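You operate a simulated robot arm through the tools that you are given. There is no shell and no other tool.

You are at the controls of a simulated two-armed robot. One attempt, no reset.

Task
Take the dish cloth from the pantry worktop and lay it out flat on the worktop end.
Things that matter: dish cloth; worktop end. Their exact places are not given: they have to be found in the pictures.

Only the result counts: the job must be done as asked and must still hold three seconds after the hand-in. Knocking over, shifting, dropping, spilling or breaking anything else fails it. Flat cloth is picked up by pressing the open fingertips on it (5 to 10 N) and closing them slowly along it; thin cloth reads only 2 to 8 mm in the jaws.

Robot
Two 7-joint arms with two-finger parallel grippers on one trunk, on a base that moves. Base frame: it is fixed to the floor where the robot stands at the start and does not move with it; the origin is under the middle of the robot, x ahead of it, y to its left, z up; the surface under the hand at the start is at about z = 910. Readings come in mm, rad, newtons and seconds.
The left shoulder is at the start at [50, 158, 1108], the right one opposite. With the tool pointing down near the work surface each hand reaches from about 220 to 660 mm from the robot's upright axis, wherever it stands, measured 20 degrees to its own side. Places, roughly: worktop end [-1100, 1100, 900]. Payload 3.91 kg a hand.
The TCP of each hand is the grasp point between the finger pads, 30 mm short of the fingertips. In the tool frame z runs along the fingers and y along their closing line. The gripper opens to 110 mm. The fingers are 20 mm wide and 10 mm thick; the gripper's body (48 by 112 mm) begins 55 mm behind the TCP.
Orientation is that of the tool frame in the base frame, as a unit quaternion [x, y, z, w]. With the fingers straight down and closing along the base's y, the tool's x points along the base's -x, its y along +y and its z along -z.

Tools
- The arms move only by the tool apply_moves. It takes "left_targets", "right_targets" or both (then of equal length, played together; a hand with none holds still); each is a list that holds one entry, the list of rows, each a list of 7 numbers: the shift along the tool's x, y, z in mm, then the turn, a rotation vector about the tool's x, y, z in rad, then the finger opening in mm, from 0 to 110. In form: [[[dx, dy, dz, rx, ry, rz, fingers], ...]]. A call has 1 to 20 rows; each row shifts and turns the commanded pose from where the row before left it, along the tool's axes as they then stand. Each row takes 0.2 s and may step no farther than 50 mm and 0.15 rad from the row before; otherwise, or with a gripper value out of range, the whole call is refused. A pose out of reach is approached as far as the arm can. The call stops where the force on the tool passes 40 N (or 10 N more than at its start, if that is more) or the arm is blocked; 0.2 s more then pass. Each finger travels about 153 mm/s and halts on what it meets, pressing with about 30 N; the grip force reading is that of the motor and also rises with nothing between the fingers. The clock runs only during rows and for 0.2 s after the last one: add rows that do not move to give the fingers time. It gives the time, the measured TCP pose, the force on the tool (base axes), the opening and the grip force at its end, in the units of the frame above (readings bear some noise), with the torque about the TCP (base axes, N m) and any sound that the robot's microphone picked up.
- Cameras (640 x 400 px; columns grow to the right, rows downward): "scene" is now at [126.2, 28.7, 1259.2]; the picture's right is [0.32, -0.95, 0.00], its down [-0.42, -0.14, -0.90] and it looks along [0.85, 0.28, -0.44] (base axes); focal length 257 px, centre (320, 200). "left" rides on the left gripper at [72, -17, -103] in its tool frame; the picture's right is [0.23, 0.97, 0.00], its down [-0.76, 0.18, -0.62] and it looks along [-0.61, 0.14, 0.78] (tool axes); focal length 222 px, centre (320, 200). "right" rides on the right gripper at [73, 17, -103] in its tool frame; the picture's right is [-0.23, 0.97, 0.00], its down [-0.76, -0.18, -0.62] and it looks along [-0.61, -0.14, 0.78] (tool axes); focal length 222 px, centre (320, 200).
- grab_frame(camera): a new picture of that camera. No time passes.
- slide_trunk(by): slides the trunk up (or, below 0, down) by that many mm; the arms and the scene camera ride with it, the base frame stays. It gives what a move gives, with no picture.
- roll_base(legs): drives the robot by 1 to 6 legs, each [ahead, turn to the left] in mm and rad, along the robot's own axes; the way and the turn of a leg run together, so that a leg with both is an arc; at most 1500 mm and 3.142 rad a leg. The arms and the cameras ride along, it lands a little off, and it stops where it bumps. It gives what a move gives.
- aim_head(pan, tilt): turns the head with the scene camera to pan (to the left, within 1.396 rad either way) and tilt (down, from -0.506 to 1.204), counted from straight ahead of the robot. It gives what a move gives.
- locate(camera, pixels): for up to 12 pixels [column, row] of the newest picture of that camera ("zoom" is the newest enlarged one), the place [x, y, z] in the base frame of the surface seen there, good to about 3 mm. No time passes.
- enlarge(camera, box): a new picture of the part [left, top, right, bottom] of that camera's present view, enlarged. No time passes.
- sign_off(): hands the job in; it is judged then, once.

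Unless the task says otherwise, let go and move clear before handing in.

The tools are called after ">>>" by a JSON object that holds its "name" and its "arguments". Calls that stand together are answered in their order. apply_moves: Moves the arms, as the interface text tells. Its arguments: {"type":"object","properties":{"left_targets":{"type":"array","items":{"type":"array","items":{"type":"array","items":{"type":"number"}}}},"right_targets":{"type":"array","items":{"type":"array","items":{"type":"array","items":{"type":"number"}}}}},"required":[]} The other tools are called the same way: slide_trunk (by) moves the trunk up or down; roll_base (legs) drives the base; aim_head (pan, tilt) turns the head that bears the scene camera; grab_frame (camera) takes a picture; locate (camera, pixels) gives the place of the surface under pixels of a picture; enlarge (camera, box) takes an enlarged picture of a part of a camera's view; sign_off () hands the job in.

At the start:

```text
t: 0.0
left_ee_pos: [376.1, 265.4, 1077.0]
left_tool_rot: [0.0, 1.0, 0.0, 0.0]
left_wrist_force: [0.1, 0.7, 0.2]
left_moment: [0.0, 0.02, -0.02]
left_width: 110.0
left_finger_force: 0.1
right_ee_pos: [395.7, -77.6, 1070.5]
right_tool_rot: [0.001, 1.0, 0.001, 0.0]
right_wrist_force: [0.5, 0.8, -0.2]
right_moment: [0.0, 0.0, 0.0]
right_width: 110.0
right_finger_force: 0.2
trunk travel left (down, up): [-350.0, 132.0]
robot x, y, heading: [-1.2, -0.2, 0.001]
head pan, tilt (commanded): [0.321, 0.459]
```

scene: 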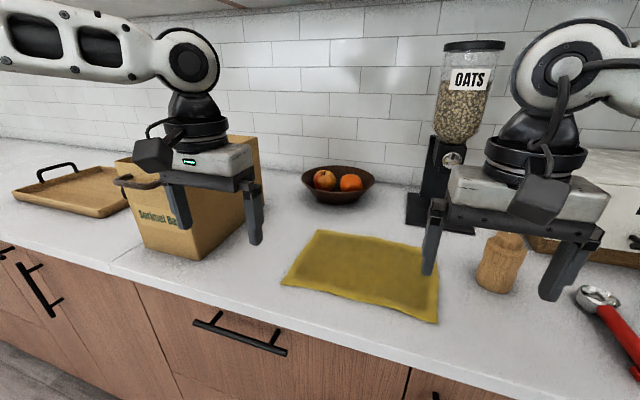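
right: 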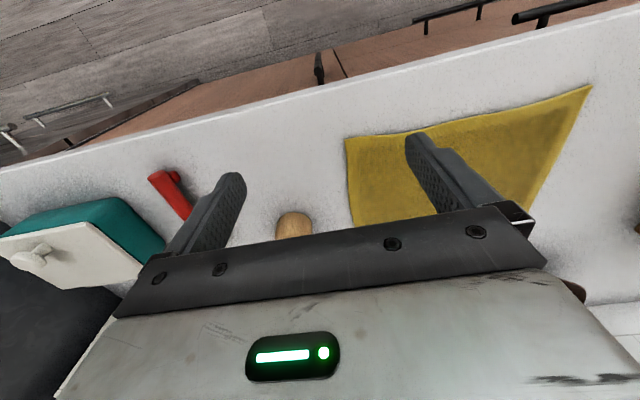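
left: 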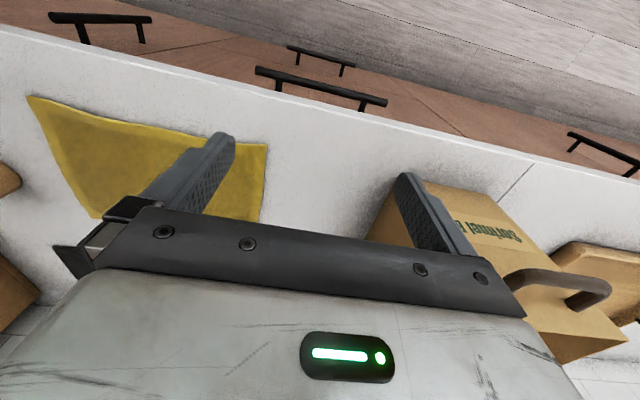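

The scene picture shows the yellow dish cloth spread on the worktop, with corners near pixels (318,230), (440,247), (437,323) and (282,284). I'll locate these and the objects around the cloth first.

>>> {"name": "locate", "arguments": {"camera": "scene", "pixels": [[319, 231], [437, 250], [436, 321], [284, 283], [370, 280], [340, 195], [490, 285], [190, 255], [150, 280], [400, 360], [455, 220], [250, 240]]}}

>>> {"name": "enlarge", "arguments": {"camera": "scene", "box": [260, 200, 480, 340]}}

```text
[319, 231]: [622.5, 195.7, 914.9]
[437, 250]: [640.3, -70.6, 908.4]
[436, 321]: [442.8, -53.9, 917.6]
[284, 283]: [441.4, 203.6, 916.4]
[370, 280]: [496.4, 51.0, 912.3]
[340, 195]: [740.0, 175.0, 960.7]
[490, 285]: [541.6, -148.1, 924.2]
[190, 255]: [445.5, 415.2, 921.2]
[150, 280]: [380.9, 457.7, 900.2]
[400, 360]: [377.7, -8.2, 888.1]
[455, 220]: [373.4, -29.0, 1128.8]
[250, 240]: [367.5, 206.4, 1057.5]
```

```text
2.86 times, centred on (370, 270) of scene
```

zoom: 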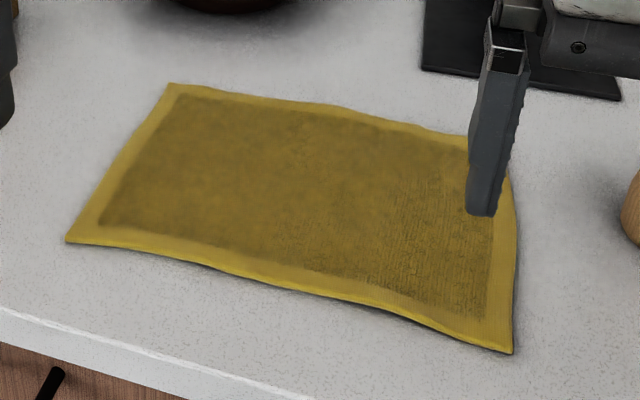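

The cloth spans roughly x 441–622, y −70–204, with free worktop around it. Before I grasp it, I'll turn the head left to look for the worktop end.

>>> {"name": "aim_head", "arguments": {"pan": 1.396, "tilt": 0.35}}

>>> {"name": "grab_frame", "arguments": {"camera": "scene"}}

```text
t: 1.3
left_ee_pos: [377.1, 264.4, 1077.3]
left_tool_rot: [0.0, 1.0, 0.0, -0.001]
left_wrist_force: [-0.1, 0.5, 0.5]
left_moment: [0.02, -0.02, 0.03]
left_width: 110.0
left_finger_force: 0.1
right_ee_pos: [396.0, -76.2, 1071.1]
right_tool_rot: [0.001, 1.0, 0.0, 0.0]
right_wrist_force: [-0.2, 0.3, 0.7]
right_moment: [-0.02, -0.04, -0.01]
right_width: 110.0
right_finger_force: 0.1
trunk travel left (down, up): [-350.0, 132.0]
robot x, y, heading: [-0.4, 1.7, 0.0]
head pan, tilt (commanded): [1.396, 0.351]
```

```text
taken
```

scene: 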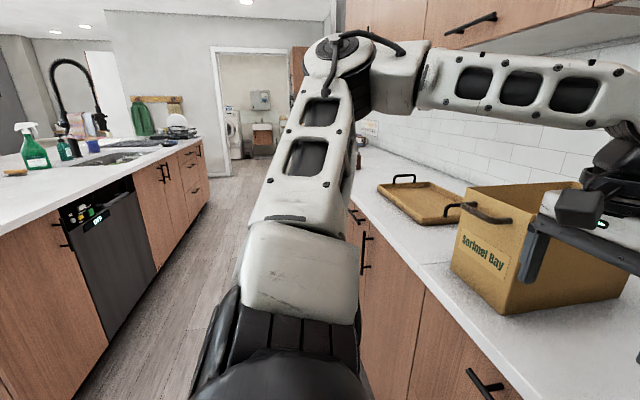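

An island counter with a sink stands behind and to the left. I'll locate points along its edges to see where its ends are.

>>> {"name": "locate", "arguments": {"camera": "scene", "pixels": [[203, 137], [130, 177], [60, 205], [5, 232], [180, 130], [90, 150], [35, 165], [10, 172], [160, 145], [240, 350], [110, 360], [185, 200]]}}

>>> {"name": "enlarge", "arguments": {"camera": "scene", "box": [0, 80, 220, 220]}}

```text
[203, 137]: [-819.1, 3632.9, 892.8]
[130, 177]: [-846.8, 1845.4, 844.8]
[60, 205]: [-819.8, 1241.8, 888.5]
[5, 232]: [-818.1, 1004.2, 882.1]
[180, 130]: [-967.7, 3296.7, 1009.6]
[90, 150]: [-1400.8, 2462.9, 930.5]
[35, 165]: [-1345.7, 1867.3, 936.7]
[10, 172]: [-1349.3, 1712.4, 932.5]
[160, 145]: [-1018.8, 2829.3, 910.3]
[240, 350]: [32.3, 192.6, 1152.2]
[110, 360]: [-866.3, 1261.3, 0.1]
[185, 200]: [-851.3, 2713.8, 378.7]
```

```text
2.86 times, centred on (110, 150) of scene
```

zoom: 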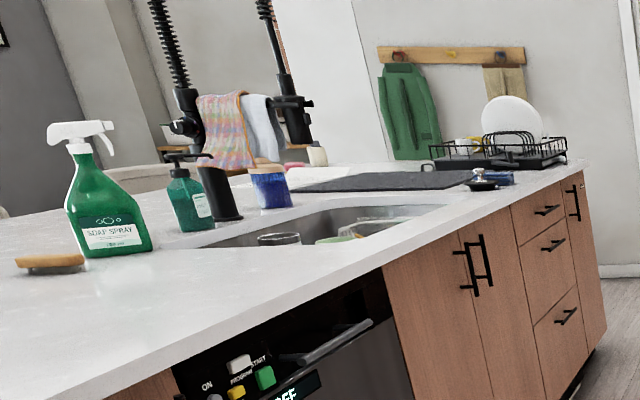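

The island's aisle-side edge runs along x≈−819 at about z 905, and its near end lies just outside the left of the picture. I'll back away from the pantry counter and turn left to look at the worktop end before touching the cloth.

>>> {"name": "roll_base", "arguments": {"legs": [[-230, 0], [0, 1.57]]}}

>>> {"name": "aim_head", "arguments": {"pan": 1.1, "tilt": 0.4}}

>>> {"name": "grab_frame", "arguments": {"camera": "scene"}}

```text
t: 6.9
left_ee_pos: [-491.2, 378.4, 1076.4]
left_tool_rot: [-0.706, 0.708, 0.0, -0.001]
left_wrist_force: [1.1, 0.0, 0.2]
left_moment: [-0.02, -0.02, -0.01]
left_width: 110.0
left_finger_force: 0.1
right_ee_pos: [-151.1, 395.9, 1070.3]
right_tool_rot: [-0.705, 0.709, 0.001, 0.0]
right_wrist_force: [-0.2, -0.6, -0.7]
right_moment: [0.07, -0.02, 0.0]
right_width: 109.8
right_finger_force: 0.0
trunk travel left (down, up): [-350.0, 132.0]
robot x, y, heading: [-230.3, 0.9, 1.567]
head pan, tilt (commanded): [1.396, 0.351]
```

```text
t: 7.7
left_ee_pos: [-492.1, 377.8, 1077.2]
left_tool_rot: [-0.706, 0.708, 0.0, 0.0]
left_wrist_force: [-0.4, 0.6, 0.2]
left_moment: [0.05, 0.02, 0.0]
left_width: 109.8
left_finger_force: 0.1
right_ee_pos: [-150.4, 396.7, 1070.8]
right_tool_rot: [-0.706, 0.709, 0.0, 0.0]
right_wrist_force: [-0.5, -0.8, 0.0]
right_moment: [-0.01, -0.03, 0.02]
right_width: 110.0
right_finger_force: 0.1
trunk travel left (down, up): [-350.0, 132.0]
robot x, y, heading: [-228.8, 0.6, 1.563]
head pan, tilt (commanded): [1.1, 0.4]
```

```text
taken
```

scene: 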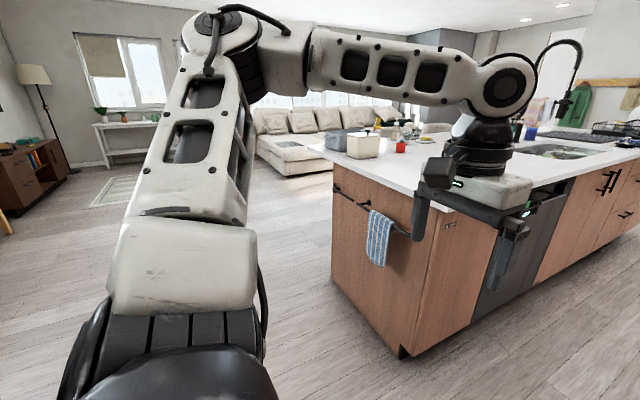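

The island's near end is now visible, with a striped towel hanging on a rail and objects on the far corner. I'll zoom in and locate the surface points.

>>> {"name": "enlarge", "arguments": {"camera": "scene", "box": [300, 90, 640, 300]}}

>>> {"name": "locate", "arguments": {"camera": "scene", "pixels": [[318, 152], [400, 195], [440, 212], [400, 165], [362, 150], [400, 150], [380, 235], [415, 240], [400, 145], [340, 140], [540, 178], [430, 165]]}}

```text
1.88 times, centred on (470, 195) of scene
```

zoom: 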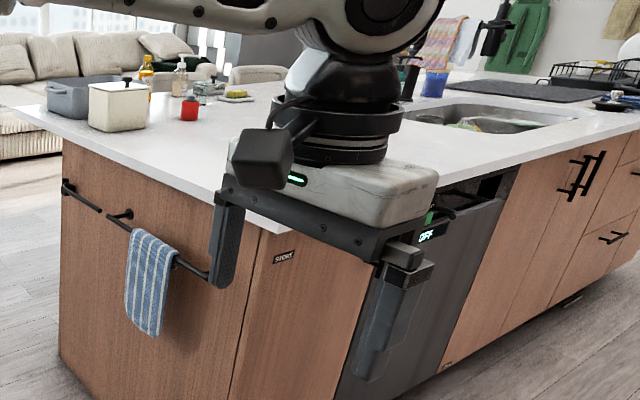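

```text
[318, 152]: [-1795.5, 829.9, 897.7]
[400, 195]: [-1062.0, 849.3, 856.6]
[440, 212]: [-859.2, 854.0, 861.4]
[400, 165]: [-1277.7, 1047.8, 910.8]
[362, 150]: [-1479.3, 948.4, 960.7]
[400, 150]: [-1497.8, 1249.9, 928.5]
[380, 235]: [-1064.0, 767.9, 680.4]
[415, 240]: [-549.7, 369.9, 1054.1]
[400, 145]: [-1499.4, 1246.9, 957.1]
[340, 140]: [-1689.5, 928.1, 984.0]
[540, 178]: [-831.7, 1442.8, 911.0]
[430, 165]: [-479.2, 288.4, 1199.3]
```

The island top is clear from about x −820 to −1380 and y 840 to 1500; the canister stands near (−1480, 950) and the red cup near (−1500, 1250). I'll look down next to see how far the robot's own base reaches in front.

>>> {"name": "aim_head", "arguments": {"pan": 0.0, "tilt": 1.2}}

>>> {"name": "grab_frame", "arguments": {"camera": "scene"}}

```text
t: 9.0
left_ee_pos: [-492.3, 378.5, 1077.2]
left_tool_rot: [-0.706, 0.708, 0.0, 0.0]
left_wrist_force: [0.2, -0.2, 0.0]
left_moment: [-0.04, 0.0, -0.03]
left_width: 109.9
left_finger_force: 0.1
right_ee_pos: [-150.3, 395.4, 1071.1]
right_tool_rot: [-0.705, 0.709, 0.0, 0.001]
right_wrist_force: [0.0, -0.9, -0.7]
right_moment: [0.01, 0.05, 0.02]
right_width: 109.9
right_finger_force: 0.0
trunk travel left (down, up): [-350.0, 132.0]
robot x, y, heading: [-230.4, -0.7, 1.567]
head pan, tilt (commanded): [0.0, 1.201]
```

```text
taken
```

scene: 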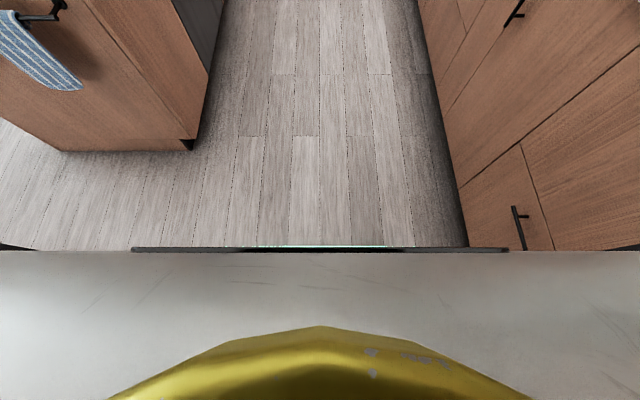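

>>> {"name": "locate", "arguments": {"camera": "scene", "pixels": [[320, 251], [140, 253], [500, 253], [320, 235], [320, 300], [10, 251], [630, 251], [188, 148], [465, 230], [516, 245], [320, 245], [60, 90]]}}

```text
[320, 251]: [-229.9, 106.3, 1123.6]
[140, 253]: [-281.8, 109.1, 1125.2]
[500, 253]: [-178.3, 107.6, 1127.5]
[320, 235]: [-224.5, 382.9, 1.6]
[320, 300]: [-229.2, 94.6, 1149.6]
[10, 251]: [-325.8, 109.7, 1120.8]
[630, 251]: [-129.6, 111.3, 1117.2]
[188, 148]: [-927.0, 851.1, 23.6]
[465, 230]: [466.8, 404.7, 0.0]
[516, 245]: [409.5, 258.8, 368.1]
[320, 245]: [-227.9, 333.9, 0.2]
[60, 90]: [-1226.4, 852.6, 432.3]
```

>>> {"name": "locate", "arguments": {"camera": "scene", "pixels": [[320, 247], [320, 248], [320, 249], [200, 248], [450, 248], [135, 248], [505, 249], [5, 247], [636, 247]]}}

```text
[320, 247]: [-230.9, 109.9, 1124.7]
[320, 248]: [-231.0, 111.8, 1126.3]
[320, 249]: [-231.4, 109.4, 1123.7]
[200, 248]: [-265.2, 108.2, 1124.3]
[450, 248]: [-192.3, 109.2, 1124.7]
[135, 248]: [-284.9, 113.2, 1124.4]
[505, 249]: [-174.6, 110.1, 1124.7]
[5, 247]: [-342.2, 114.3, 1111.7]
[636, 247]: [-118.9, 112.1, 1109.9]
```

Floor shows from 334 mm ahead of the axis, so the base stays inside that distance. While I'm in open space I'll bring both hands inward and turn them 90° so the fingers close along the robot's forward direction, ready to pinch the cloth's near edge.

>>> {"name": "apply_moves", "arguments": {"left_targets": [[[-22, -42, 0, 0, 0, 0, 60], [-22, -42, 0, 0, 0, 0, 60], [0, 0, 0, 0, 0, 0.1428, 60], [0, 0, 0, 0, 0, 0.1428, 60], [0, 0, 0, 0, 0, 0.1428, 60], [0, 0, 0, 0, 0, 0.1428, 60], [0, 0, 0, 0, 0, 0.1428, 60], [0, 0, 0, 0, 0, 0.1428, 60], [0, 0, 0, 0, 0, 0.1428, 60], [0, 0, 0, 0, 0, 0.1428, 60], [0, 0, 0, 0, 0, 0.1428, 60], [0, 0, 0, 0, 0, 0.1428, 60], [0, 0, 0, 0, 0, 0.1428, 60], [0, 0, 0, 0, 0, 0, 60]]], "right_targets": [[[-12, 16, 0, 0, 0, 0, 60], [-12, 16, 0, 0, 0, 0, 60], [0, 0, 0, 0, 0, -0.1428, 60], [0, 0, 0, 0, 0, -0.1428, 60], [0, 0, 0, 0, 0, -0.1428, 60], [0, 0, 0, 0, 0, -0.1428, 60], [0, 0, 0, 0, 0, -0.1428, 60], [0, 0, 0, 0, 0, -0.1428, 60], [0, 0, 0, 0, 0, -0.1428, 60], [0, 0, 0, 0, 0, -0.1428, 60], [0, 0, 0, 0, 0, -0.1428, 60], [0, 0, 0, 0, 0, -0.1428, 60], [0, 0, 0, 0, 0, -0.1428, 60], [0, 0, 0, 0, 0, 0, 60]]]}}

```text
t: 12.0
left_ee_pos: [-408.2, 421.2, 1077.1]
left_tool_rot: [0.003, 1.0, 0.0, 0.0]
left_wrist_force: [0.7, 0.2, 0.7]
left_moment: [0.0, 0.01, 0.0]
left_width: 60.2
left_finger_force: 0.1
right_ee_pos: [-170.4, 355.7, 1070.1]
right_tool_rot: [0.997, -0.078, -0.007, 0.01]
right_wrist_force: [0.2, -0.5, -0.3]
right_moment: [0.01, 0.02, -0.01]
right_width: 60.1
right_finger_force: 0.1
right hand out of reach, approached as far as the arm can: row 11, 12, 13
trunk travel left (down, up): [-350.0, 132.0]
robot x, y, heading: [-228.5, 2.9, 1.57]
head pan, tilt (commanded): [0.0, 1.201]
```

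The left hand turned fine, but the right one stopped short of the full turn where it is. I'll shift it outward by about 65 mm, which also suits standing centred on the cloth, and see whether it gets there.

>>> {"name": "apply_moves", "arguments": {"right_targets": [[[22, 0, 0, 0, 0, 0, 60], [22, 0, 0, 0, 0, 0, 60], [22, 0, 0, 0, 0, 0, 60], [0, 0, 0, 0, 0, 0, 60], [0, 0, 0, 0, 0, 0, 60]]]}}

```text
t: 13.2
left_ee_pos: [-409.4, 420.7, 1076.8]
left_tool_rot: [0.002, 1.0, 0.0, -0.001]
left_wrist_force: [0.6, 0.3, -0.9]
left_moment: [-0.02, 0.01, 0.0]
left_width: 60.0
left_finger_force: 0.1
right_ee_pos: [-114.4, 330.0, 1068.2]
right_tool_rot: [0.997, -0.078, -0.007, 0.01]
right_wrist_force: [-0.6, 0.7, 0.3]
right_moment: [0.01, 0.01, -0.02]
right_width: 60.2
right_finger_force: 0.1
right hand out of reach, approached as far as the arm can: row 1, 2, 3
trunk travel left (down, up): [-350.0, 132.0]
robot x, y, heading: [-228.8, -2.1, 1.561]
head pan, tilt (commanded): [0.0, 1.201]
```

It still stops about 90 mm short because of a wrist limit. I'll turn the right hand the other way round instead, to +90°, which gives the same closing line.

>>> {"name": "apply_moves", "arguments": {"right_targets": [[[0, 0, 0, 0, 0, 0.1428, 60], [0, 0, 0, 0, 0, 0.1428, 60], [0, 0, 0, 0, 0, 0.1428, 60], [0, 0, 0, 0, 0, 0.1428, 60], [0, 0, 0, 0, 0, 0.1428, 60], [0, 0, 0, 0, 0, 0.1428, 60], [0, 0, 0, 0, 0, 0.1428, 60], [0, 0, 0, 0, 0, 0.1428, 60], [0, 0, 0, 0, 0, 0.1428, 60], [0, 0, 0, 0, 0, 0.1428, 60], [0, 0, 0, 0, 0, 0.1428, 60], [0, 0, 0, 0, 0, 0, 60]]]}}

>>> {"name": "apply_moves", "arguments": {"right_targets": [[[0, 0, 0, 0, 0, 0.1428, 60], [0, 0, 0, 0, 0, 0.1428, 60], [0, 0, 0, 0, 0, 0.1428, 60], [0, 0, 0, 0, 0, 0.1428, 60], [0, 0, 0, 0, 0, 0.1428, 60], [0, 0, 0, 0, 0, 0.1428, 60], [0, 0, 0, 0, 0, 0.1428, 60], [0, 0, 0, 0, 0, 0.1428, 60], [0, 0, 0, 0, 0, 0.1428, 60], [0, 0, 0, 0, 0, 0.1428, 60], [0, 0, 0, 0, 0, 0.1428, 60], [0, 0, 0, 0, 0, 0, 60]]]}}

```text
t: 15.8
left_ee_pos: [-408.7, 421.6, 1076.8]
left_tool_rot: [0.002, 1.0, 0.0, 0.0]
left_wrist_force: [-0.3, -0.2, 0.3]
left_moment: [-0.01, 0.02, 0.01]
left_width: 60.0
left_finger_force: 0.1
right_ee_pos: [-114.9, 330.0, 1068.7]
right_tool_rot: [-0.65, 0.76, -0.002, -0.012]
right_wrist_force: [-0.3, 0.1, 0.0]
right_moment: [0.03, 0.02, -0.03]
right_width: 59.8
right_finger_force: 0.0
trunk travel left (down, up): [-350.0, 132.0]
robot x, y, heading: [-229.6, 1.7, 1.568]
head pan, tilt (commanded): [0.0, 1.201]
```

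```text
t: 18.4
left_ee_pos: [-408.6, 421.8, 1076.8]
left_tool_rot: [0.001, 1.0, 0.0, 0.001]
left_wrist_force: [-0.5, -0.1, 0.2]
left_moment: [-0.02, 0.0, -0.02]
left_width: 60.0
left_finger_force: 0.0
right_ee_pos: [-115.0, 329.9, 1069.4]
right_tool_rot: [0.078, 0.997, -0.011, -0.007]
right_wrist_force: [0.5, -0.1, 0.5]
right_moment: [-0.01, 0.04, 0.03]
right_width: 59.9
right_finger_force: 0.1
trunk travel left (down, up): [-350.0, 132.0]
robot x, y, heading: [-228.3, -3.9, 1.566]
head pan, tilt (commanded): [0.0, 1.201]
```

Now both tools can share the same orientation (tool x to the robot's left, y ahead). I'll trim the right hand's residual 0.16 rad, set the hands symmetrically at about ±110 mm and drive back to the pantry, centred on the cloth.

>>> {"name": "apply_moves", "arguments": {"left_targets": [[[-22, 0, 0, 0, 0, 0, 60], [-22, 0, 0, 0, 0, 0, 60], [-22, 0, 0, 0, 0, 0, 60], [0, 0, 0, 0, 0, 0, 60]]], "right_targets": [[[0, 0, 0, -0.011, -0.007, -0.078, 60], [0, 0, 0, -0.011, -0.007, -0.078, 60], [0, 45, 0, 0, 0, 0, 60], [0, 45, 0, 0, 0, 0, 60]]]}}

>>> {"name": "roll_base", "arguments": {"legs": [[75, 0], [0, -1.567], [230, 0]]}}

>>> {"name": "aim_head", "arguments": {"pan": 0.0, "tilt": 0.85}}

>>> {"name": "grab_frame", "arguments": {"camera": "scene"}}

>>> {"name": "grab_frame", "arguments": {"camera": "left"}}

>>> {"name": "grab_frame", "arguments": {"camera": "right"}}

```text
t: 19.4
left_ee_pos: [-352.4, 422.1, 1076.7]
left_tool_rot: [0.001, 1.0, 0.001, 0.0]
left_wrist_force: [-0.2, 1.1, 0.6]
left_moment: [-0.01, -0.04, -0.03]
left_width: 60.1
left_finger_force: 0.1
left hand out of reach, approached as far as the arm can: row 3
right_ee_pos: [-114.3, 419.8, 1070.0]
right_tool_rot: [-0.001, 1.0, 0.001, 0.0]
right_wrist_force: [0.8, -0.1, 0.2]
right_moment: [0.0, 0.01, -0.02]
right_width: 60.1
right_finger_force: 0.0
trunk travel left (down, up): [-350.0, 132.0]
robot x, y, heading: [-228.7, -1.7, 1.574]
head pan, tilt (commanded): [0.0, 1.201]
```

```text
t: 25.6
left_ee_pos: [420.8, 202.3, 1076.2]
left_tool_rot: [0.705, 0.709, 0.0, 0.0]
left_wrist_force: [0.3, -0.8, 0.2]
left_moment: [0.0, -0.02, 0.05]
left_width: 60.0
left_finger_force: 0.1
right_ee_pos: [419.5, -34.9, 1069.9]
right_tool_rot: [0.704, 0.71, 0.001, 0.002]
right_wrist_force: [-1.1, 0.0, 0.3]
right_moment: [-0.01, 0.03, 0.02]
right_width: 60.0
right_finger_force: 0.1
trunk travel left (down, up): [-350.0, 132.0]
robot x, y, heading: [-3.3, 74.8, 0.004]
head pan, tilt (commanded): [0.0, 1.201]
```

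```text
t: 26.4
left_ee_pos: [419.7, 202.1, 1076.3]
left_tool_rot: [0.705, 0.709, -0.001, 0.001]
left_wrist_force: [0.2, -0.8, -1.2]
left_moment: [0.01, 0.0, -0.02]
left_width: 60.1
left_finger_force: 0.1
right_ee_pos: [418.5, -34.1, 1069.1]
right_tool_rot: [0.704, 0.71, 0.001, 0.002]
right_wrist_force: [0.7, -0.1, 0.6]
right_moment: [0.0, 0.01, 0.01]
right_width: 60.0
right_finger_force: 0.1
trunk travel left (down, up): [-350.0, 132.0]
robot x, y, heading: [0.1, 79.4, 0.005]
head pan, tilt (commanded): [0.0, 0.85]
```

```text
taken
```

scene: 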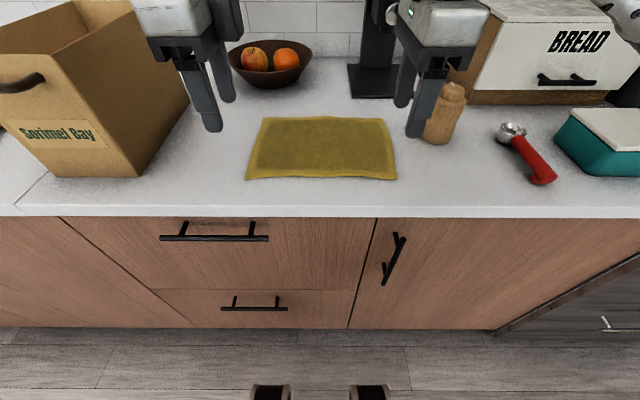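

```text
taken
```

left: 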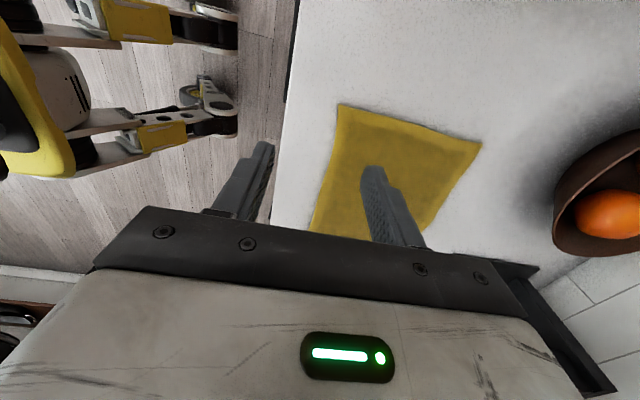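

```text
taken
```

right: 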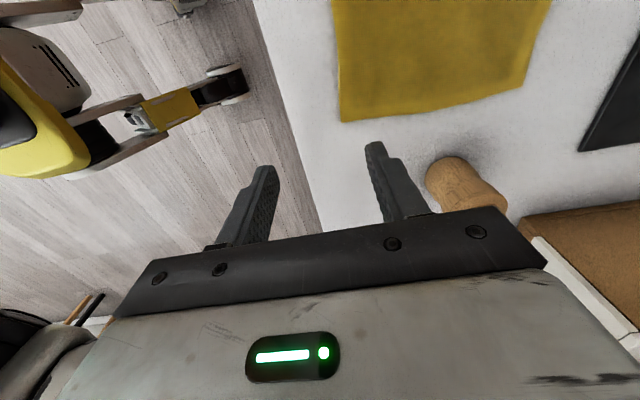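

The cloth is now clearly seen with corners near scene pixels (264,118), (383,118), (397,179) and (246,180). The base's front wheels show at the bottom (270,392) and (370,392). I'll locate all of these.

>>> {"name": "locate", "arguments": {"camera": "scene", "pixels": [[265, 119], [382, 120], [395, 177], [248, 178], [320, 178], [320, 118], [322, 150], [320, 206], [270, 388], [370, 388], [436, 135], [180, 150]]}}

>>> {"name": "locate", "arguments": {"camera": "right", "pixels": [[225, 85], [245, 75], [345, 120], [520, 86], [265, 60], [430, 95], [460, 175]]}}

>>> {"name": "enlarge", "arguments": {"camera": "scene", "box": [230, 90, 410, 205]}}

```text
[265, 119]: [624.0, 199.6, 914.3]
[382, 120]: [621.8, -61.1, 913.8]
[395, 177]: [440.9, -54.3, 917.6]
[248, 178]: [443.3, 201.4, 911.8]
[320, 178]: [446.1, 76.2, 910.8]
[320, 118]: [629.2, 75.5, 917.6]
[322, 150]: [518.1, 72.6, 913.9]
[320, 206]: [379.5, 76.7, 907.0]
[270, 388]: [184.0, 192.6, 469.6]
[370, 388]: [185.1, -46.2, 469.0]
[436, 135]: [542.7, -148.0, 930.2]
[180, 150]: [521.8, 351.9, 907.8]
```

```text
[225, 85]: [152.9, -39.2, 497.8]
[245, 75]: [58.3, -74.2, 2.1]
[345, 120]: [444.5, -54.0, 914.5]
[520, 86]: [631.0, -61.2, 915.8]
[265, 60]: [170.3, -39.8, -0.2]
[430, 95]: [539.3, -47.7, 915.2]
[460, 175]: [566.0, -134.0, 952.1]
```

```text
3.48 times, centred on (320, 148) of scene
```

zoom: 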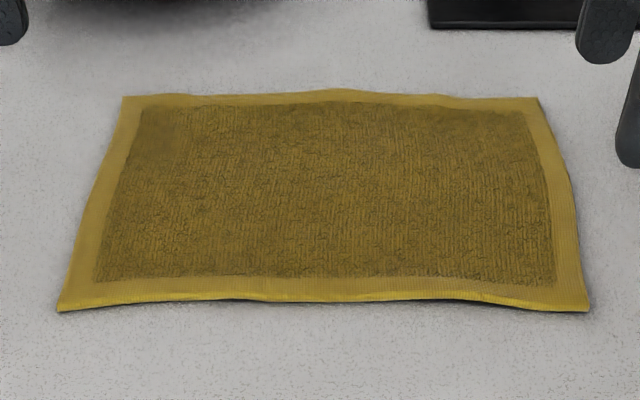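

The cloth covers x 441–628 and y −57–201, and its centre is about (534, 72). The base front only reaches about 200 mm ahead of the axis, so I can stand closer at the island. I'll bring both hands over the near edge, about 20 mm in from each corner, at fingertip height about 15 mm above the cloth.

>>> {"name": "apply_moves", "arguments": {"left_targets": [[[-10, 32, 20, 0, 0, 0, 50], [-10, 32, 20, 0, 0, 0, 50], [0, 0, 40, 0, 0, 0, 50], [0, 0, 38, 0, 0, 0, 50], [0, 0, 0, 0, 0, 0, 50]]], "right_targets": [[[-1.7, 32.7, 20, 0, 0, 0, 50], [-1.7, 32.7, 20, 0, 0, 0, 50], [0, 0, 40, 0, 0, 0, 50], [0, 0, 31, 0, 0, 0, 50], [0, 0, 0, 0, 0, 0, 50]]]}}

>>> {"name": "grab_frame", "arguments": {"camera": "scene"}}

>>> {"name": "grab_frame", "arguments": {"camera": "left"}}

>>> {"name": "grab_frame", "arguments": {"camera": "right"}}

```text
t: 27.6
left_ee_pos: [457.8, 220.2, 956.7]
left_tool_rot: [0.705, 0.709, 0.0, 0.001]
left_wrist_force: [0.2, -0.1, -0.5]
left_moment: [-0.01, 0.02, 0.0]
left_width: 50.0
left_finger_force: 0.1
left hand out of reach, approached as far as the arm can: row 1, 2, 4
right_ee_pos: [484.5, -36.9, 958.5]
right_tool_rot: [0.704, 0.711, 0.001, 0.001]
right_wrist_force: [0.8, 0.4, 0.6]
right_moment: [-0.02, -0.01, 0.05]
right_width: 50.0
right_finger_force: 0.0
trunk travel left (down, up): [-350.0, 132.0]
robot x, y, heading: [0.7, 73.7, 0.006]
head pan, tilt (commanded): [0.0, 0.85]
```

```text
taken
```

scene: 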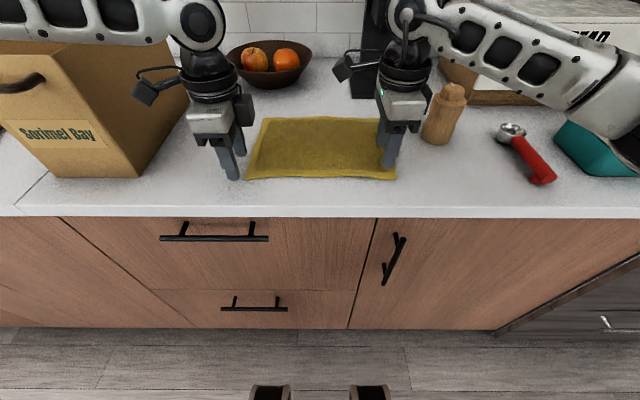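

```text
taken
```

left: 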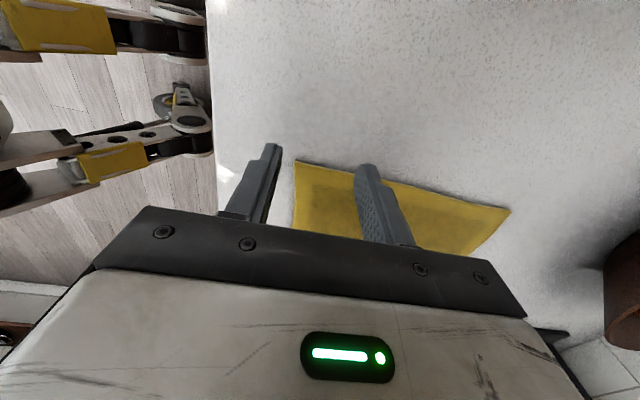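

```text
taken
```

right: 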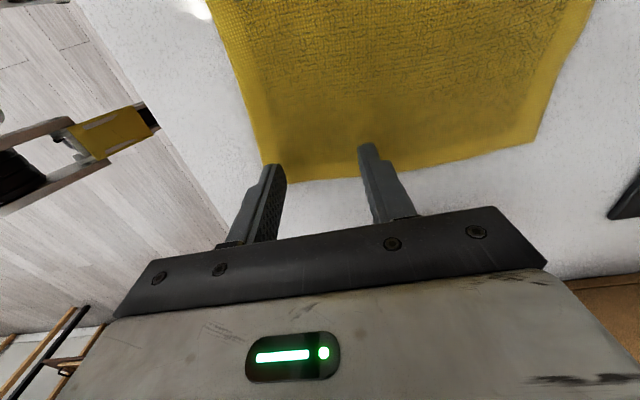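

The right hand stands over its corner at (484, −37), but the left stopped at (458, 220), out of reach in that yaw. I'll relax the left hand's yaw by 30°, which still closes mostly across the edge, and try again while well above the cloth.

>>> {"name": "apply_moves", "arguments": {"left_targets": [[[0, 0, -10, 0, 0, -0.131, 50], [0, 0, 0, 0, 0, -0.131, 50], [0, 0, 0, 0, 0, -0.131, 50], [0, 0, 0, 0, 0, -0.131, 50], [-23, 1, 0, 0, 0, 0, 50], [-23, 1, 0, 0, 0, 0, 50], [0, 0, 0, 0, 0, 0, 50]]]}}

```text
t: 29.2
left_ee_pos: [456.9, 216.5, 968.3]
left_tool_rot: [0.497, 0.867, 0.0, 0.001]
left_wrist_force: [-0.3, 0.0, -0.1]
left_moment: [0.01, -0.01, -0.03]
left_width: 50.0
left_finger_force: 0.1
left hand out of reach, approached as far as the arm can: row 5, 6
right_ee_pos: [485.2, -37.0, 958.3]
right_tool_rot: [0.703, 0.711, 0.001, 0.001]
right_wrist_force: [0.3, -0.2, 0.1]
right_moment: [0.0, -0.01, 0.0]
right_width: 50.1
right_finger_force: 0.0
trunk travel left (down, up): [-350.0, 132.0]
robot x, y, heading: [1.8, 72.9, 0.006]
head pan, tilt (commanded): [0.0, 0.85]
```

Still short at (457, 217), so I'll try the mirror image of the right hand's working posture. That means turning the left tool the other way, camera inward but 30° short so the two camera housings keep apart, and then moving in.

>>> {"name": "apply_moves", "arguments": {"left_targets": [[[0, 0, -20, 0, 0, -0.1396, 50], [0, 0, 0, 0, 0, -0.1396, 50], [0, 0, 0, 0, 0, -0.1396, 50], [0, 0, 0, 0, 0, -0.1396, 50], [0, 0, 0, 0, 0, -0.1396, 50], [0, 0, 0, 0, 0, -0.1396, 50], [0, 0, 0, 0, 0, -0.1396, 50], [0, 0, 0, 0, 0, -0.1396, 50], [0, 0, 0, 0, 0, -0.1396, 50], [0, 0, 0, 0, 0, -0.1396, 50], [0, 0, 0, 0, 0, -0.1396, 50], [0, 0, 0, 0, 0, -0.1396, 50], [0, 0, 0, 0, 0, -0.1396, 50], [0, 0, 0, 0, 0, -0.1396, 50], [0, 0, 0, 0, 0, -0.1396, 50], [0, 0, 0, 0, 0, 0, 50]]]}}

```text
t: 32.6
left_ee_pos: [458.0, 217.1, 988.0]
left_tool_rot: [-0.503, 0.864, 0.0, 0.0]
left_wrist_force: [0.2, 0.1, 0.8]
left_moment: [0.04, 0.01, -0.01]
left_width: 50.1
left_finger_force: 0.0
right_ee_pos: [486.1, -37.1, 957.8]
right_tool_rot: [0.703, 0.711, 0.001, 0.001]
right_wrist_force: [0.5, 1.0, 0.1]
right_moment: [0.04, -0.01, 0.01]
right_width: 50.1
right_finger_force: 0.1
trunk travel left (down, up): [-350.0, 132.0]
robot x, y, heading: [-0.0, 75.2, 0.008]
head pan, tilt (commanded): [0.0, 0.85]
```

The left hand turned freely to that yaw (tool x now points back and right). Now I'll shift it over the left-near corner, still high.

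>>> {"name": "apply_moves", "arguments": {"left_targets": [[[9.3, -19.8, 0, 0, 0, 0, 50], [9.3, -19.8, 0, 0, 0, 0, 50], [0, 0, 10, 0, 0, 0, 50], [0, 0, 10, 0, 0, 0, 50], [0, 0, 10, 0, 0, 0, 50], [0, 0, 0, 0, 0, 0, 50]]]}}

>>> {"name": "grab_frame", "arguments": {"camera": "scene"}}

>>> {"name": "grab_frame", "arguments": {"camera": "left"}}

```text
t: 34.0
left_ee_pos: [455.7, 218.1, 959.8]
left_tool_rot: [-0.502, 0.865, -0.001, 0.001]
left_wrist_force: [0.2, 0.2, 0.8]
left_moment: [0.03, 0.05, 0.02]
left_width: 50.1
left_finger_force: 0.1
left hand out of reach, approached as far as the arm can: row 1, 2, 5
right_ee_pos: [485.2, -38.7, 959.1]
right_tool_rot: [0.704, 0.71, 0.0, 0.001]
right_wrist_force: [-0.4, -0.8, 0.2]
right_moment: [0.01, 0.0, 0.01]
right_width: 50.0
right_finger_force: 0.1
trunk travel left (down, up): [-350.0, 132.0]
robot x, y, heading: [2.1, 75.7, 0.005]
head pan, tilt (commanded): [0.0, 0.85]
```

```text
taken
```

scene: 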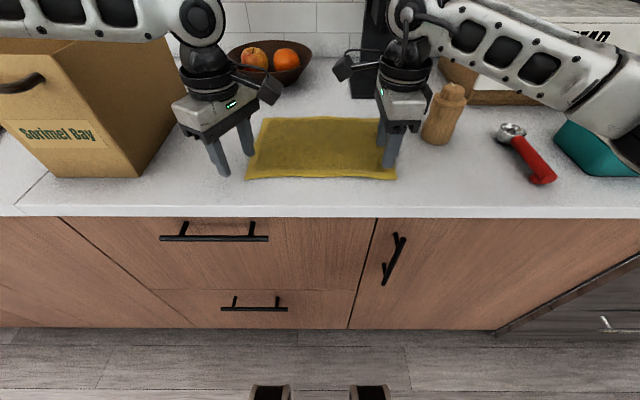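

```text
taken
```

left: 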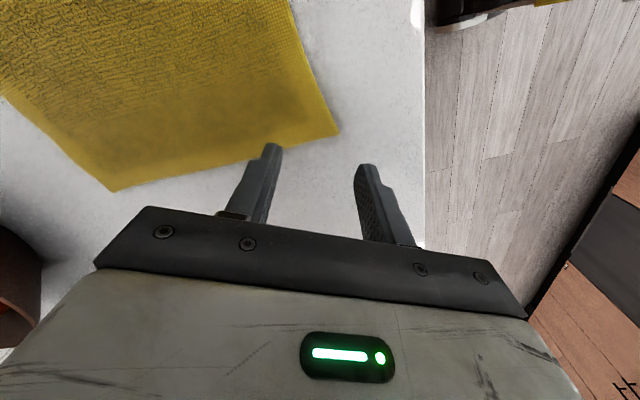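

The left hand's limit doesn't depend on yaw: its forearm comes in from far left with the elbow high and ahead, unlike the right arm. I'll bring the left hand up and back toward the robot so the arm folds differently, then check.

>>> {"name": "apply_moves", "arguments": {"left_targets": [[[0, 0, -30, 0, 0, 0, 50], [0, 0, -40, 0, 0, 0, 50], [0, 0, -40, 0, 0, 0, 50], [18.4, 22.9, 0, 0, 0, 0, 50], [18.4, 22.9, 0, 0, 0, 0, 50], [18.4, 22.9, 0, 0, 0, 0, 50], [18.4, 22.9, 0, 0, 0, 0, 50], [0, 0, 0, 0, 0, 0, 50]]]}}

>>> {"name": "grab_frame", "arguments": {"camera": "scene"}}

```text
t: 35.8
left_ee_pos: [340.7, 199.4, 1071.4]
left_tool_rot: [-0.502, 0.865, 0.0, 0.0]
left_wrist_force: [-0.9, 1.0, 0.5]
left_moment: [-0.01, 0.01, -0.01]
left_width: 49.9
left_finger_force: 0.2
right_ee_pos: [485.7, -37.8, 958.3]
right_tool_rot: [0.703, 0.711, 0.0, 0.001]
right_wrist_force: [-0.3, 0.9, 0.3]
right_moment: [-0.02, -0.03, 0.0]
right_width: 50.0
right_finger_force: 0.0
trunk travel left (down, up): [-350.0, 132.0]
robot x, y, heading: [-3.8, 77.7, 0.004]
head pan, tilt (commanded): [0.0, 0.85]
```

```text
taken
```

scene: 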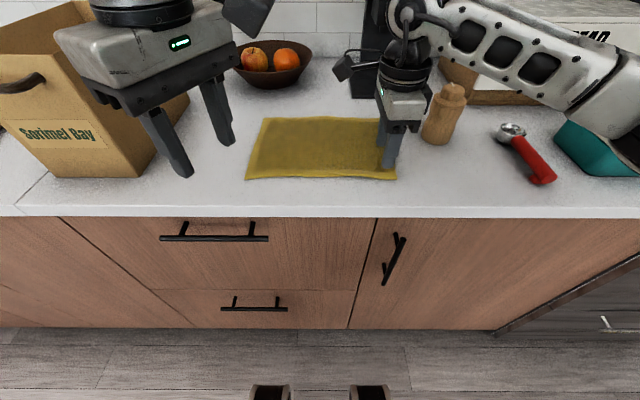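

>>> {"name": "apply_moves", "arguments": {"left_targets": [[[19, -11, 0, 0, 0, 0, 50], [0, 0, 0, 0, 0, 0, 50]]]}}

>>> {"name": "aim_head", "arguments": {"pan": 0.5, "tilt": 0.2}}

>>> {"name": "grab_frame", "arguments": {"camera": "scene"}}

```text
t: 36.4
left_ee_pos: [340.5, 178.3, 1071.1]
left_tool_rot: [-0.502, 0.865, -0.001, 0.0]
left_wrist_force: [0.3, -0.1, 0.5]
left_moment: [-0.03, 0.01, -0.02]
left_width: 50.1
left_finger_force: 0.0
right_ee_pos: [484.1, -38.8, 957.9]
right_tool_rot: [0.703, 0.711, 0.001, 0.001]
right_wrist_force: [0.1, -0.9, -0.9]
right_moment: [0.01, 0.0, -0.03]
right_width: 50.2
right_finger_force: 0.1
trunk travel left (down, up): [-350.0, 132.0]
robot x, y, heading: [-1.7, 78.6, 0.005]
head pan, tilt (commanded): [0.0, 0.85]
```

```text
t: 37.4
left_ee_pos: [341.1, 178.0, 1071.4]
left_tool_rot: [-0.502, 0.865, 0.0, 0.0]
left_wrist_force: [-0.5, -1.2, 0.3]
left_moment: [0.03, 0.0, -0.02]
left_width: 50.1
left_finger_force: 0.1
right_ee_pos: [485.4, -37.3, 958.0]
right_tool_rot: [0.703, 0.711, 0.001, 0.001]
right_wrist_force: [0.6, 0.9, 0.5]
right_moment: [0.03, 0.0, 0.03]
right_width: 50.0
right_finger_force: 0.1
trunk travel left (down, up): [-350.0, 132.0]
robot x, y, heading: [4.1, 73.0, 0.003]
head pan, tilt (commanded): [0.499, 0.201]
```

```text
taken
```

scene: 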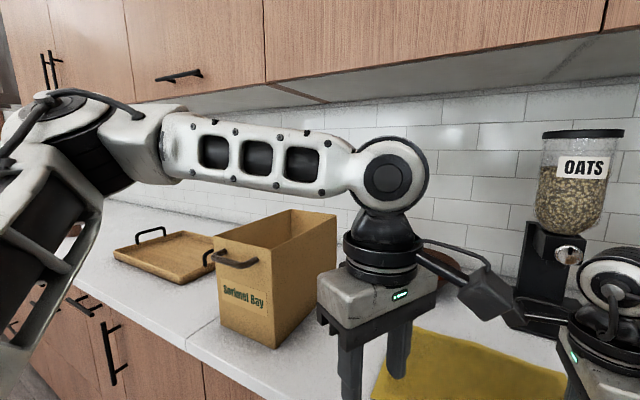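

From here the left hand did reach y = 178. I'll move it straight ahead in small steps at this height to see where the limit lies.

>>> {"name": "apply_moves", "arguments": {"left_targets": [[[-17.8, -30.7, 0, 0, 0, 0, 50], [-17.8, -30.7, 0, 0, 0, 0, 50], [-17.8, -30.7, 0, 0, 0, 0, 50], [0, 0, 0, 0, 0, 0, 50]]]}}

```text
t: 38.4
left_ee_pos: [408.4, 189.0, 1070.2]
left_tool_rot: [-0.502, 0.865, -0.001, -0.001]
left_wrist_force: [-0.6, -0.4, 0.8]
left_moment: [0.01, 0.02, -0.01]
left_width: 50.2
left_finger_force: 0.1
left hand out of reach, approached as far as the arm can: row 2, 3
right_ee_pos: [485.2, -36.6, 957.1]
right_tool_rot: [0.704, 0.71, 0.0, 0.0]
right_wrist_force: [-0.5, -0.1, 0.2]
right_moment: [0.05, 0.01, -0.01]
right_width: 50.0
right_finger_force: 0.0
trunk travel left (down, up): [-350.0, 132.0]
robot x, y, heading: [-3.8, 74.4, 0.005]
head pan, tilt (commanded): [0.499, 0.201]
```

The left hand's inward limit lies around 16–17° from the robot's axis in its present arm posture. I'll raise the trunk so the arms work lower relative to the shoulders, and test the left reach again.

>>> {"name": "slide_trunk", "arguments": {"by": 120}}

>>> {"name": "apply_moves", "arguments": {"left_targets": [[[0, 0, 40, 0, 0, 0, 50], [0, 0, 40, 0, 0, 0, 50], [0, 0, 40, 0, 0, 0, 50], [-12.5, -21.6, 0, 0, 0, 0, 50], [-12.5, -21.6, 0, 0, 0, 0, 50], [-12.5, -21.6, 0, 0, 0, 0, 50], [0, 0, 0, 0, 0, 0, 50]]]}}

```text
t: 39.9
left_ee_pos: [409.6, 189.5, 1190.6]
left_tool_rot: [-0.503, 0.864, -0.001, -0.001]
left_wrist_force: [0.7, -0.1, -0.4]
left_moment: [-0.02, -0.03, 0.0]
left_width: 49.9
left_finger_force: 0.1
right_ee_pos: [485.2, -37.6, 1078.2]
right_tool_rot: [0.704, 0.71, 0.001, 0.001]
right_wrist_force: [-0.3, -0.7, -0.3]
right_moment: [-0.02, -0.01, 0.0]
right_width: 50.4
right_finger_force: 0.0
trunk travel left (down, up): [-470.0, 12.0]
robot x, y, heading: [-2.3, 77.0, 0.004]
head pan, tilt (commanded): [0.499, 0.201]
```

```text
t: 41.5
left_ee_pos: [462.4, 224.7, 1078.0]
left_tool_rot: [-0.502, 0.865, -0.002, 0.0]
left_wrist_force: [0.2, 0.0, -0.1]
left_moment: [0.0, 0.01, -0.01]
left_width: 50.2
left_finger_force: 0.1
left hand out of reach, approached as far as the arm can: row 3, 4, 5, 6
right_ee_pos: [486.4, -37.8, 1078.4]
right_tool_rot: [0.704, 0.711, 0.0, 0.0]
right_wrist_force: [0.6, -0.3, 0.2]
right_moment: [-0.03, -0.03, 0.01]
right_width: 50.1
right_finger_force: 0.1
trunk travel left (down, up): [-470.0, 12.0]
robot x, y, heading: [-1.2, 70.4, 0.002]
head pan, tilt (commanded): [0.499, 0.201]
```

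>>> {"name": "aim_head", "arguments": {"pan": 0.0, "tilt": 0.3}}

>>> {"name": "grab_frame", "arguments": {"camera": "scene"}}

>>> {"name": "aim_head", "arguments": {"pan": -0.7, "tilt": 0.3}}

>>> {"name": "grab_frame", "arguments": {"camera": "scene"}}

>>> {"name": "aim_head", "arguments": {"pan": 0.7, "tilt": 0.3}}

>>> {"name": "grab_frame", "arguments": {"camera": "scene"}}

```text
t: 42.5
left_ee_pos: [462.2, 223.1, 1079.0]
left_tool_rot: [-0.502, 0.865, -0.002, 0.0]
left_wrist_force: [-0.3, 0.8, 0.0]
left_moment: [-0.01, 0.01, 0.04]
left_width: 50.2
left_finger_force: 0.1
right_ee_pos: [484.5, -36.9, 1077.7]
right_tool_rot: [0.703, 0.711, 0.001, 0.001]
right_wrist_force: [-0.3, 0.1, 0.1]
right_moment: [0.02, -0.02, 0.01]
right_width: 50.0
right_finger_force: 0.1
trunk travel left (down, up): [-470.0, 12.0]
robot x, y, heading: [2.7, 77.2, 0.004]
head pan, tilt (commanded): [0.0, 0.3]
```

```text
taken
```

scene: 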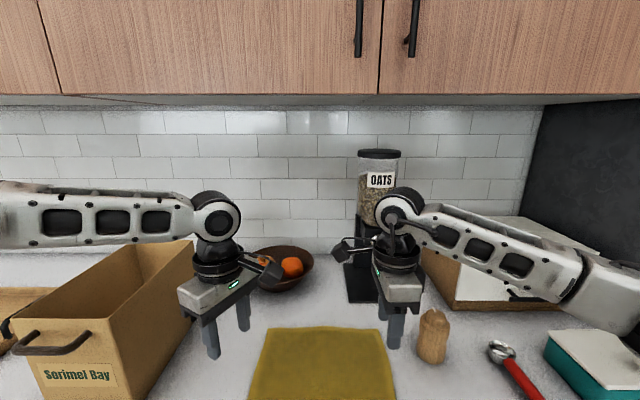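

```text
t: 43.5
left_ee_pos: [462.3, 222.0, 1079.1]
left_tool_rot: [-0.502, 0.865, -0.002, 0.001]
left_wrist_force: [-0.6, 0.1, 0.3]
left_moment: [0.01, -0.01, -0.02]
left_width: 50.2
left_finger_force: 0.0
right_ee_pos: [485.2, -37.5, 1077.2]
right_tool_rot: [0.704, 0.71, 0.001, 0.001]
right_wrist_force: [0.6, -0.1, -0.3]
right_moment: [-0.01, -0.03, -0.01]
right_width: 50.1
right_finger_force: 0.0
trunk travel left (down, up): [-470.0, 12.0]
robot x, y, heading: [-0.6, 74.8, 0.001]
head pan, tilt (commanded): [-0.7, 0.3]
```

```text
taken
```

scene: 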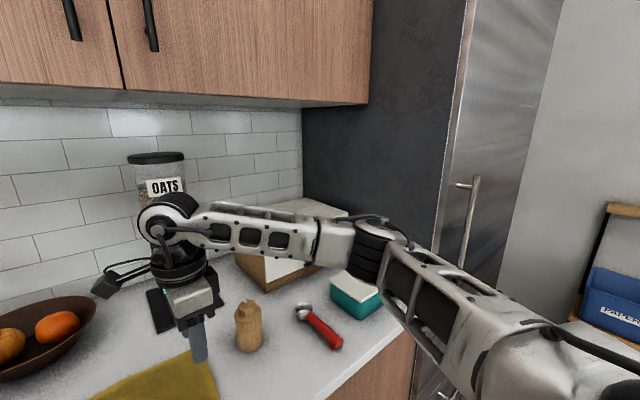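

```text
t: 45.1
left_ee_pos: [462.2, 222.8, 1079.0]
left_tool_rot: [-0.502, 0.865, -0.003, 0.0]
left_wrist_force: [-0.6, 0.4, -0.1]
left_moment: [0.02, 0.01, 0.01]
left_width: 50.0
left_finger_force: 0.1
right_ee_pos: [485.0, -38.1, 1078.4]
right_tool_rot: [0.704, 0.711, 0.0, 0.001]
right_wrist_force: [0.1, 0.0, 0.0]
right_moment: [-0.02, 0.0, -0.01]
right_width: 49.8
right_finger_force: 0.1
trunk travel left (down, up): [-470.0, 12.0]
robot x, y, heading: [-2.7, 74.1, 0.004]
head pan, tilt (commanded): [0.7, 0.3]
```

```text
taken
```

scene: 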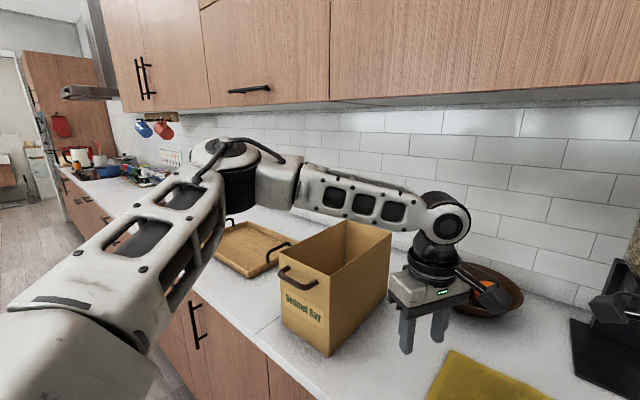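

The left elbow sits higher than the right one, which explains the difference in reach. I'll test whether the right hand can reach further inward, since then I could simply stand further to the right.

>>> {"name": "apply_moves", "arguments": {"right_targets": [[[20, 0, 0, 0, 0, 0, 50], [20, 0, 0, 0, 0, 0, 50], [20, 0, 0, 0, 0, 0, 50], [0, 0, 0, 0, 0, 0, 50]]]}}

```text
t: 46.1
left_ee_pos: [462.4, 222.4, 1078.8]
left_tool_rot: [-0.502, 0.865, -0.002, 0.0]
left_wrist_force: [-0.7, 0.1, 0.1]
left_moment: [0.01, -0.03, -0.01]
left_width: 50.0
left_finger_force: 0.1
right_ee_pos: [485.1, 23.0, 1078.2]
right_tool_rot: [0.703, 0.711, 0.001, 0.001]
right_wrist_force: [-0.5, 0.2, 0.1]
right_moment: [0.01, 0.0, 0.0]
right_width: 50.1
right_finger_force: 0.1
trunk travel left (down, up): [-470.0, 12.0]
robot x, y, heading: [0.1, 76.0, 0.012]
head pan, tilt (commanded): [0.7, 0.3]
```

The right hand reaches (485, 23) easily. For the left, I'll turn it back to closing along the forward line and lean the tool about that line so the wrist stays outboard while the fingertips come inward; both fingertips still meet the cloth level.

>>> {"name": "apply_moves", "arguments": {"left_targets": [[[0, 0, 0, 0, 0, 0.1454, 50], [0, 0, 0, 0, 0, 0.1454, 50], [0, 0, 0, 0, 0, 0.1454, 50], [0, 0, 0, 0, 0, 0.1454, 50], [0, 0, 0, 0, 0, 0.1454, 50], [0, 0, 0, 0, 0, 0.1454, 50], [0, 0, 0, 0, 0, 0.1454, 50], [0, 0, 0, 0, 0, 0.1454, 50], [0, 0, 0, 0, 0, 0.1454, 50], [0, 0, 0, 0, 0, 0.1454, 50], [0, 0, 0, 0, 0, 0.1454, 50], [0, 0, 0, 0, 0, 0.1454, 50], [0, 0, 0, 0, 0, 0.1454, 50], [0, 0, 0, 0, 0, 0.1454, 50], [0, 0, 0, 0, 0, 0.1454, 50], [0, 0, 0, 0, 0, 0.1454, 50], [0, 0, 0, 0, 0, 0.1454, 50], [0, 0, 0, 0, 0, 0.1454, 50], [0, 0, 0, 0, -0.1, 0, 50], [0, 0, 0, 0, -0.1, 0, 50]]]}}

>>> {"name": "apply_moves", "arguments": {"left_targets": [[[0, 0, 0, 0, -0.1, 0, 50], [-20, 0, 0, 0, 0, 0, 50], [-20, 0, 0, 0, 0, 0, 50], [0, 22, 0, 0, 0, 0, 50], [0, 0, 0, 0, 0, 0, 50]]], "right_targets": [[[-20, 0, 0, 0, 0, 0, 50], [-20, 0, 0, 0, 0, 0, 50], [-20, 0, 0, 0, 0, 0, 50], [0, 0, 0, 0, 0, 0, 50], [0, 0, 0, 0, 0, 0, 50]]]}}

```text
t: 50.3
left_ee_pos: [463.4, 223.3, 1077.0]
left_tool_rot: [0.702, 0.705, -0.072, 0.073]
left_wrist_force: [0.5, -0.9, -0.3]
left_moment: [-0.01, -0.02, -0.01]
left_width: 49.8
left_finger_force: 0.1
right_ee_pos: [484.6, 22.6, 1079.0]
right_tool_rot: [0.703, 0.711, 0.0, 0.0]
right_wrist_force: [0.1, 0.8, 0.6]
right_moment: [0.03, -0.01, 0.01]
right_width: 50.2
right_finger_force: 0.2
trunk travel left (down, up): [-470.0, 12.0]
robot x, y, heading: [0.2, 73.5, 0.003]
head pan, tilt (commanded): [0.7, 0.3]
```

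```text
t: 51.5
left_ee_pos: [482.7, 183.7, 1090.4]
left_tool_rot: [0.697, 0.701, -0.105, 0.107]
left_wrist_force: [0.3, 0.0, 0.2]
left_moment: [0.02, 0.01, -0.01]
left_width: 50.2
left_finger_force: 0.0
right_ee_pos: [484.8, -37.0, 1078.6]
right_tool_rot: [0.703, 0.711, 0.001, 0.0]
right_wrist_force: [0.3, 1.0, -1.4]
right_moment: [-0.01, 0.03, -0.01]
right_width: 49.9
right_finger_force: 0.1
trunk travel left (down, up): [-470.0, 12.0]
robot x, y, heading: [1.6, 69.7, 0.003]
head pan, tilt (commanded): [0.7, 0.3]
```

Leaned by 0.3 rad, the left hand now reaches (483, 184) with its fingertips over y ≈ 175, and the right is at (485, −37). I'll lower both to about 15 mm above the cloth and check.

>>> {"name": "apply_moves", "arguments": {"left_targets": [[[9.6, 0, 31, 0, 0, 0, 50], [9.6, 0, 31, 0, 0, 0, 50], [9.6, 0, 31, 0, 0, 0, 50], [9.6, 0, 31, 0, 0, 0, 50], [0, 0, 0, 0, 0, 0, 50]]], "right_targets": [[[0, 0, 29.6, 0, 0, 0, 50], [0, 0, 29.6, 0, 0, 0, 50], [0, 0, 29.6, 0, 0, 0, 50], [0, 0, 29.6, 0, 0, 0, 50], [0, 0, 0, 0, 0, 0, 50]]]}}

>>> {"name": "aim_head", "arguments": {"pan": 0.0, "tilt": 0.85}}

>>> {"name": "grab_frame", "arguments": {"camera": "scene"}}

>>> {"name": "grab_frame", "arguments": {"camera": "left"}}

>>> {"name": "grab_frame", "arguments": {"camera": "right"}}

```text
t: 52.7
left_ee_pos: [454.3, 216.0, 981.7]
left_tool_rot: [0.697, 0.701, -0.105, 0.107]
left_wrist_force: [-0.3, -1.0, 0.1]
left_moment: [0.0, -0.03, -0.02]
left_width: 50.1
left_finger_force: 0.1
left hand out of reach, approached as far as the arm can: row 1, 2, 3, 4
right_ee_pos: [485.3, -36.4, 959.5]
right_tool_rot: [0.703, 0.711, 0.001, 0.001]
right_wrist_force: [0.2, -0.8, 0.1]
right_moment: [-0.06, 0.0, -0.03]
right_width: 49.8
right_finger_force: 0.0
trunk travel left (down, up): [-470.0, 12.0]
robot x, y, heading: [0.5, 74.8, 0.004]
head pan, tilt (commanded): [0.7, 0.3]
```

```text
t: 53.7
left_ee_pos: [455.9, 215.2, 982.0]
left_tool_rot: [0.697, 0.701, -0.106, 0.107]
left_wrist_force: [0.1, 0.5, -0.7]
left_moment: [0.0, 0.0, -0.01]
left_width: 50.4
left_finger_force: 0.1
right_ee_pos: [485.0, -37.8, 959.6]
right_tool_rot: [0.704, 0.711, 0.0, 0.001]
right_wrist_force: [-0.4, -0.7, 0.1]
right_moment: [-0.02, 0.02, -0.02]
right_width: 50.3
right_finger_force: 0.0
trunk travel left (down, up): [-470.0, 12.0]
robot x, y, heading: [-1.4, 74.1, 0.003]
head pan, tilt (commanded): [0.0, 0.85]
```

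```text
taken
```

scene: 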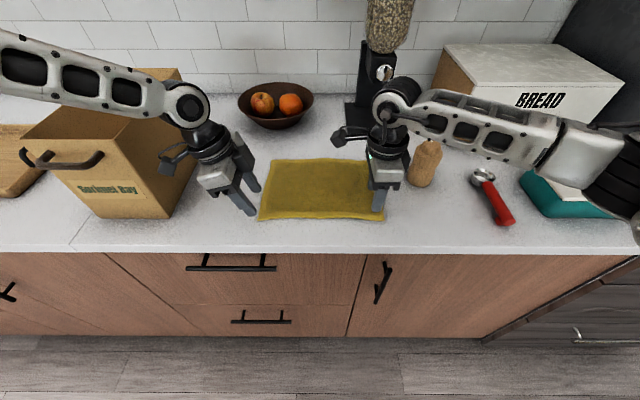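

```text
taken
```

left: 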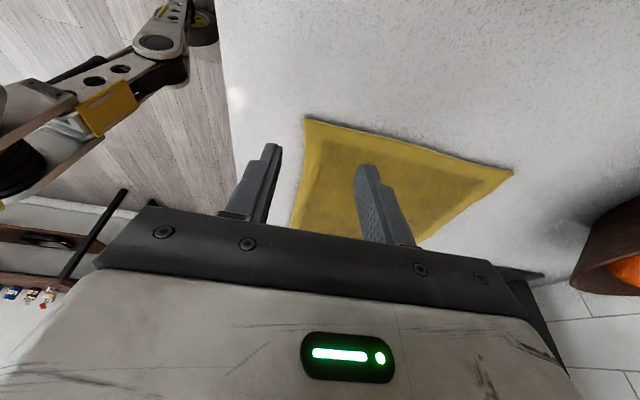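

```text
taken
```

right: 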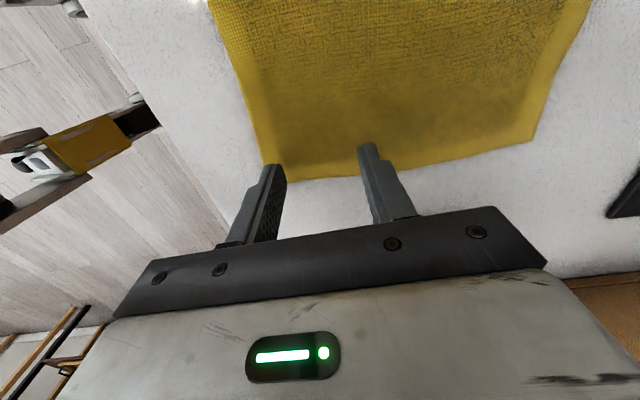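

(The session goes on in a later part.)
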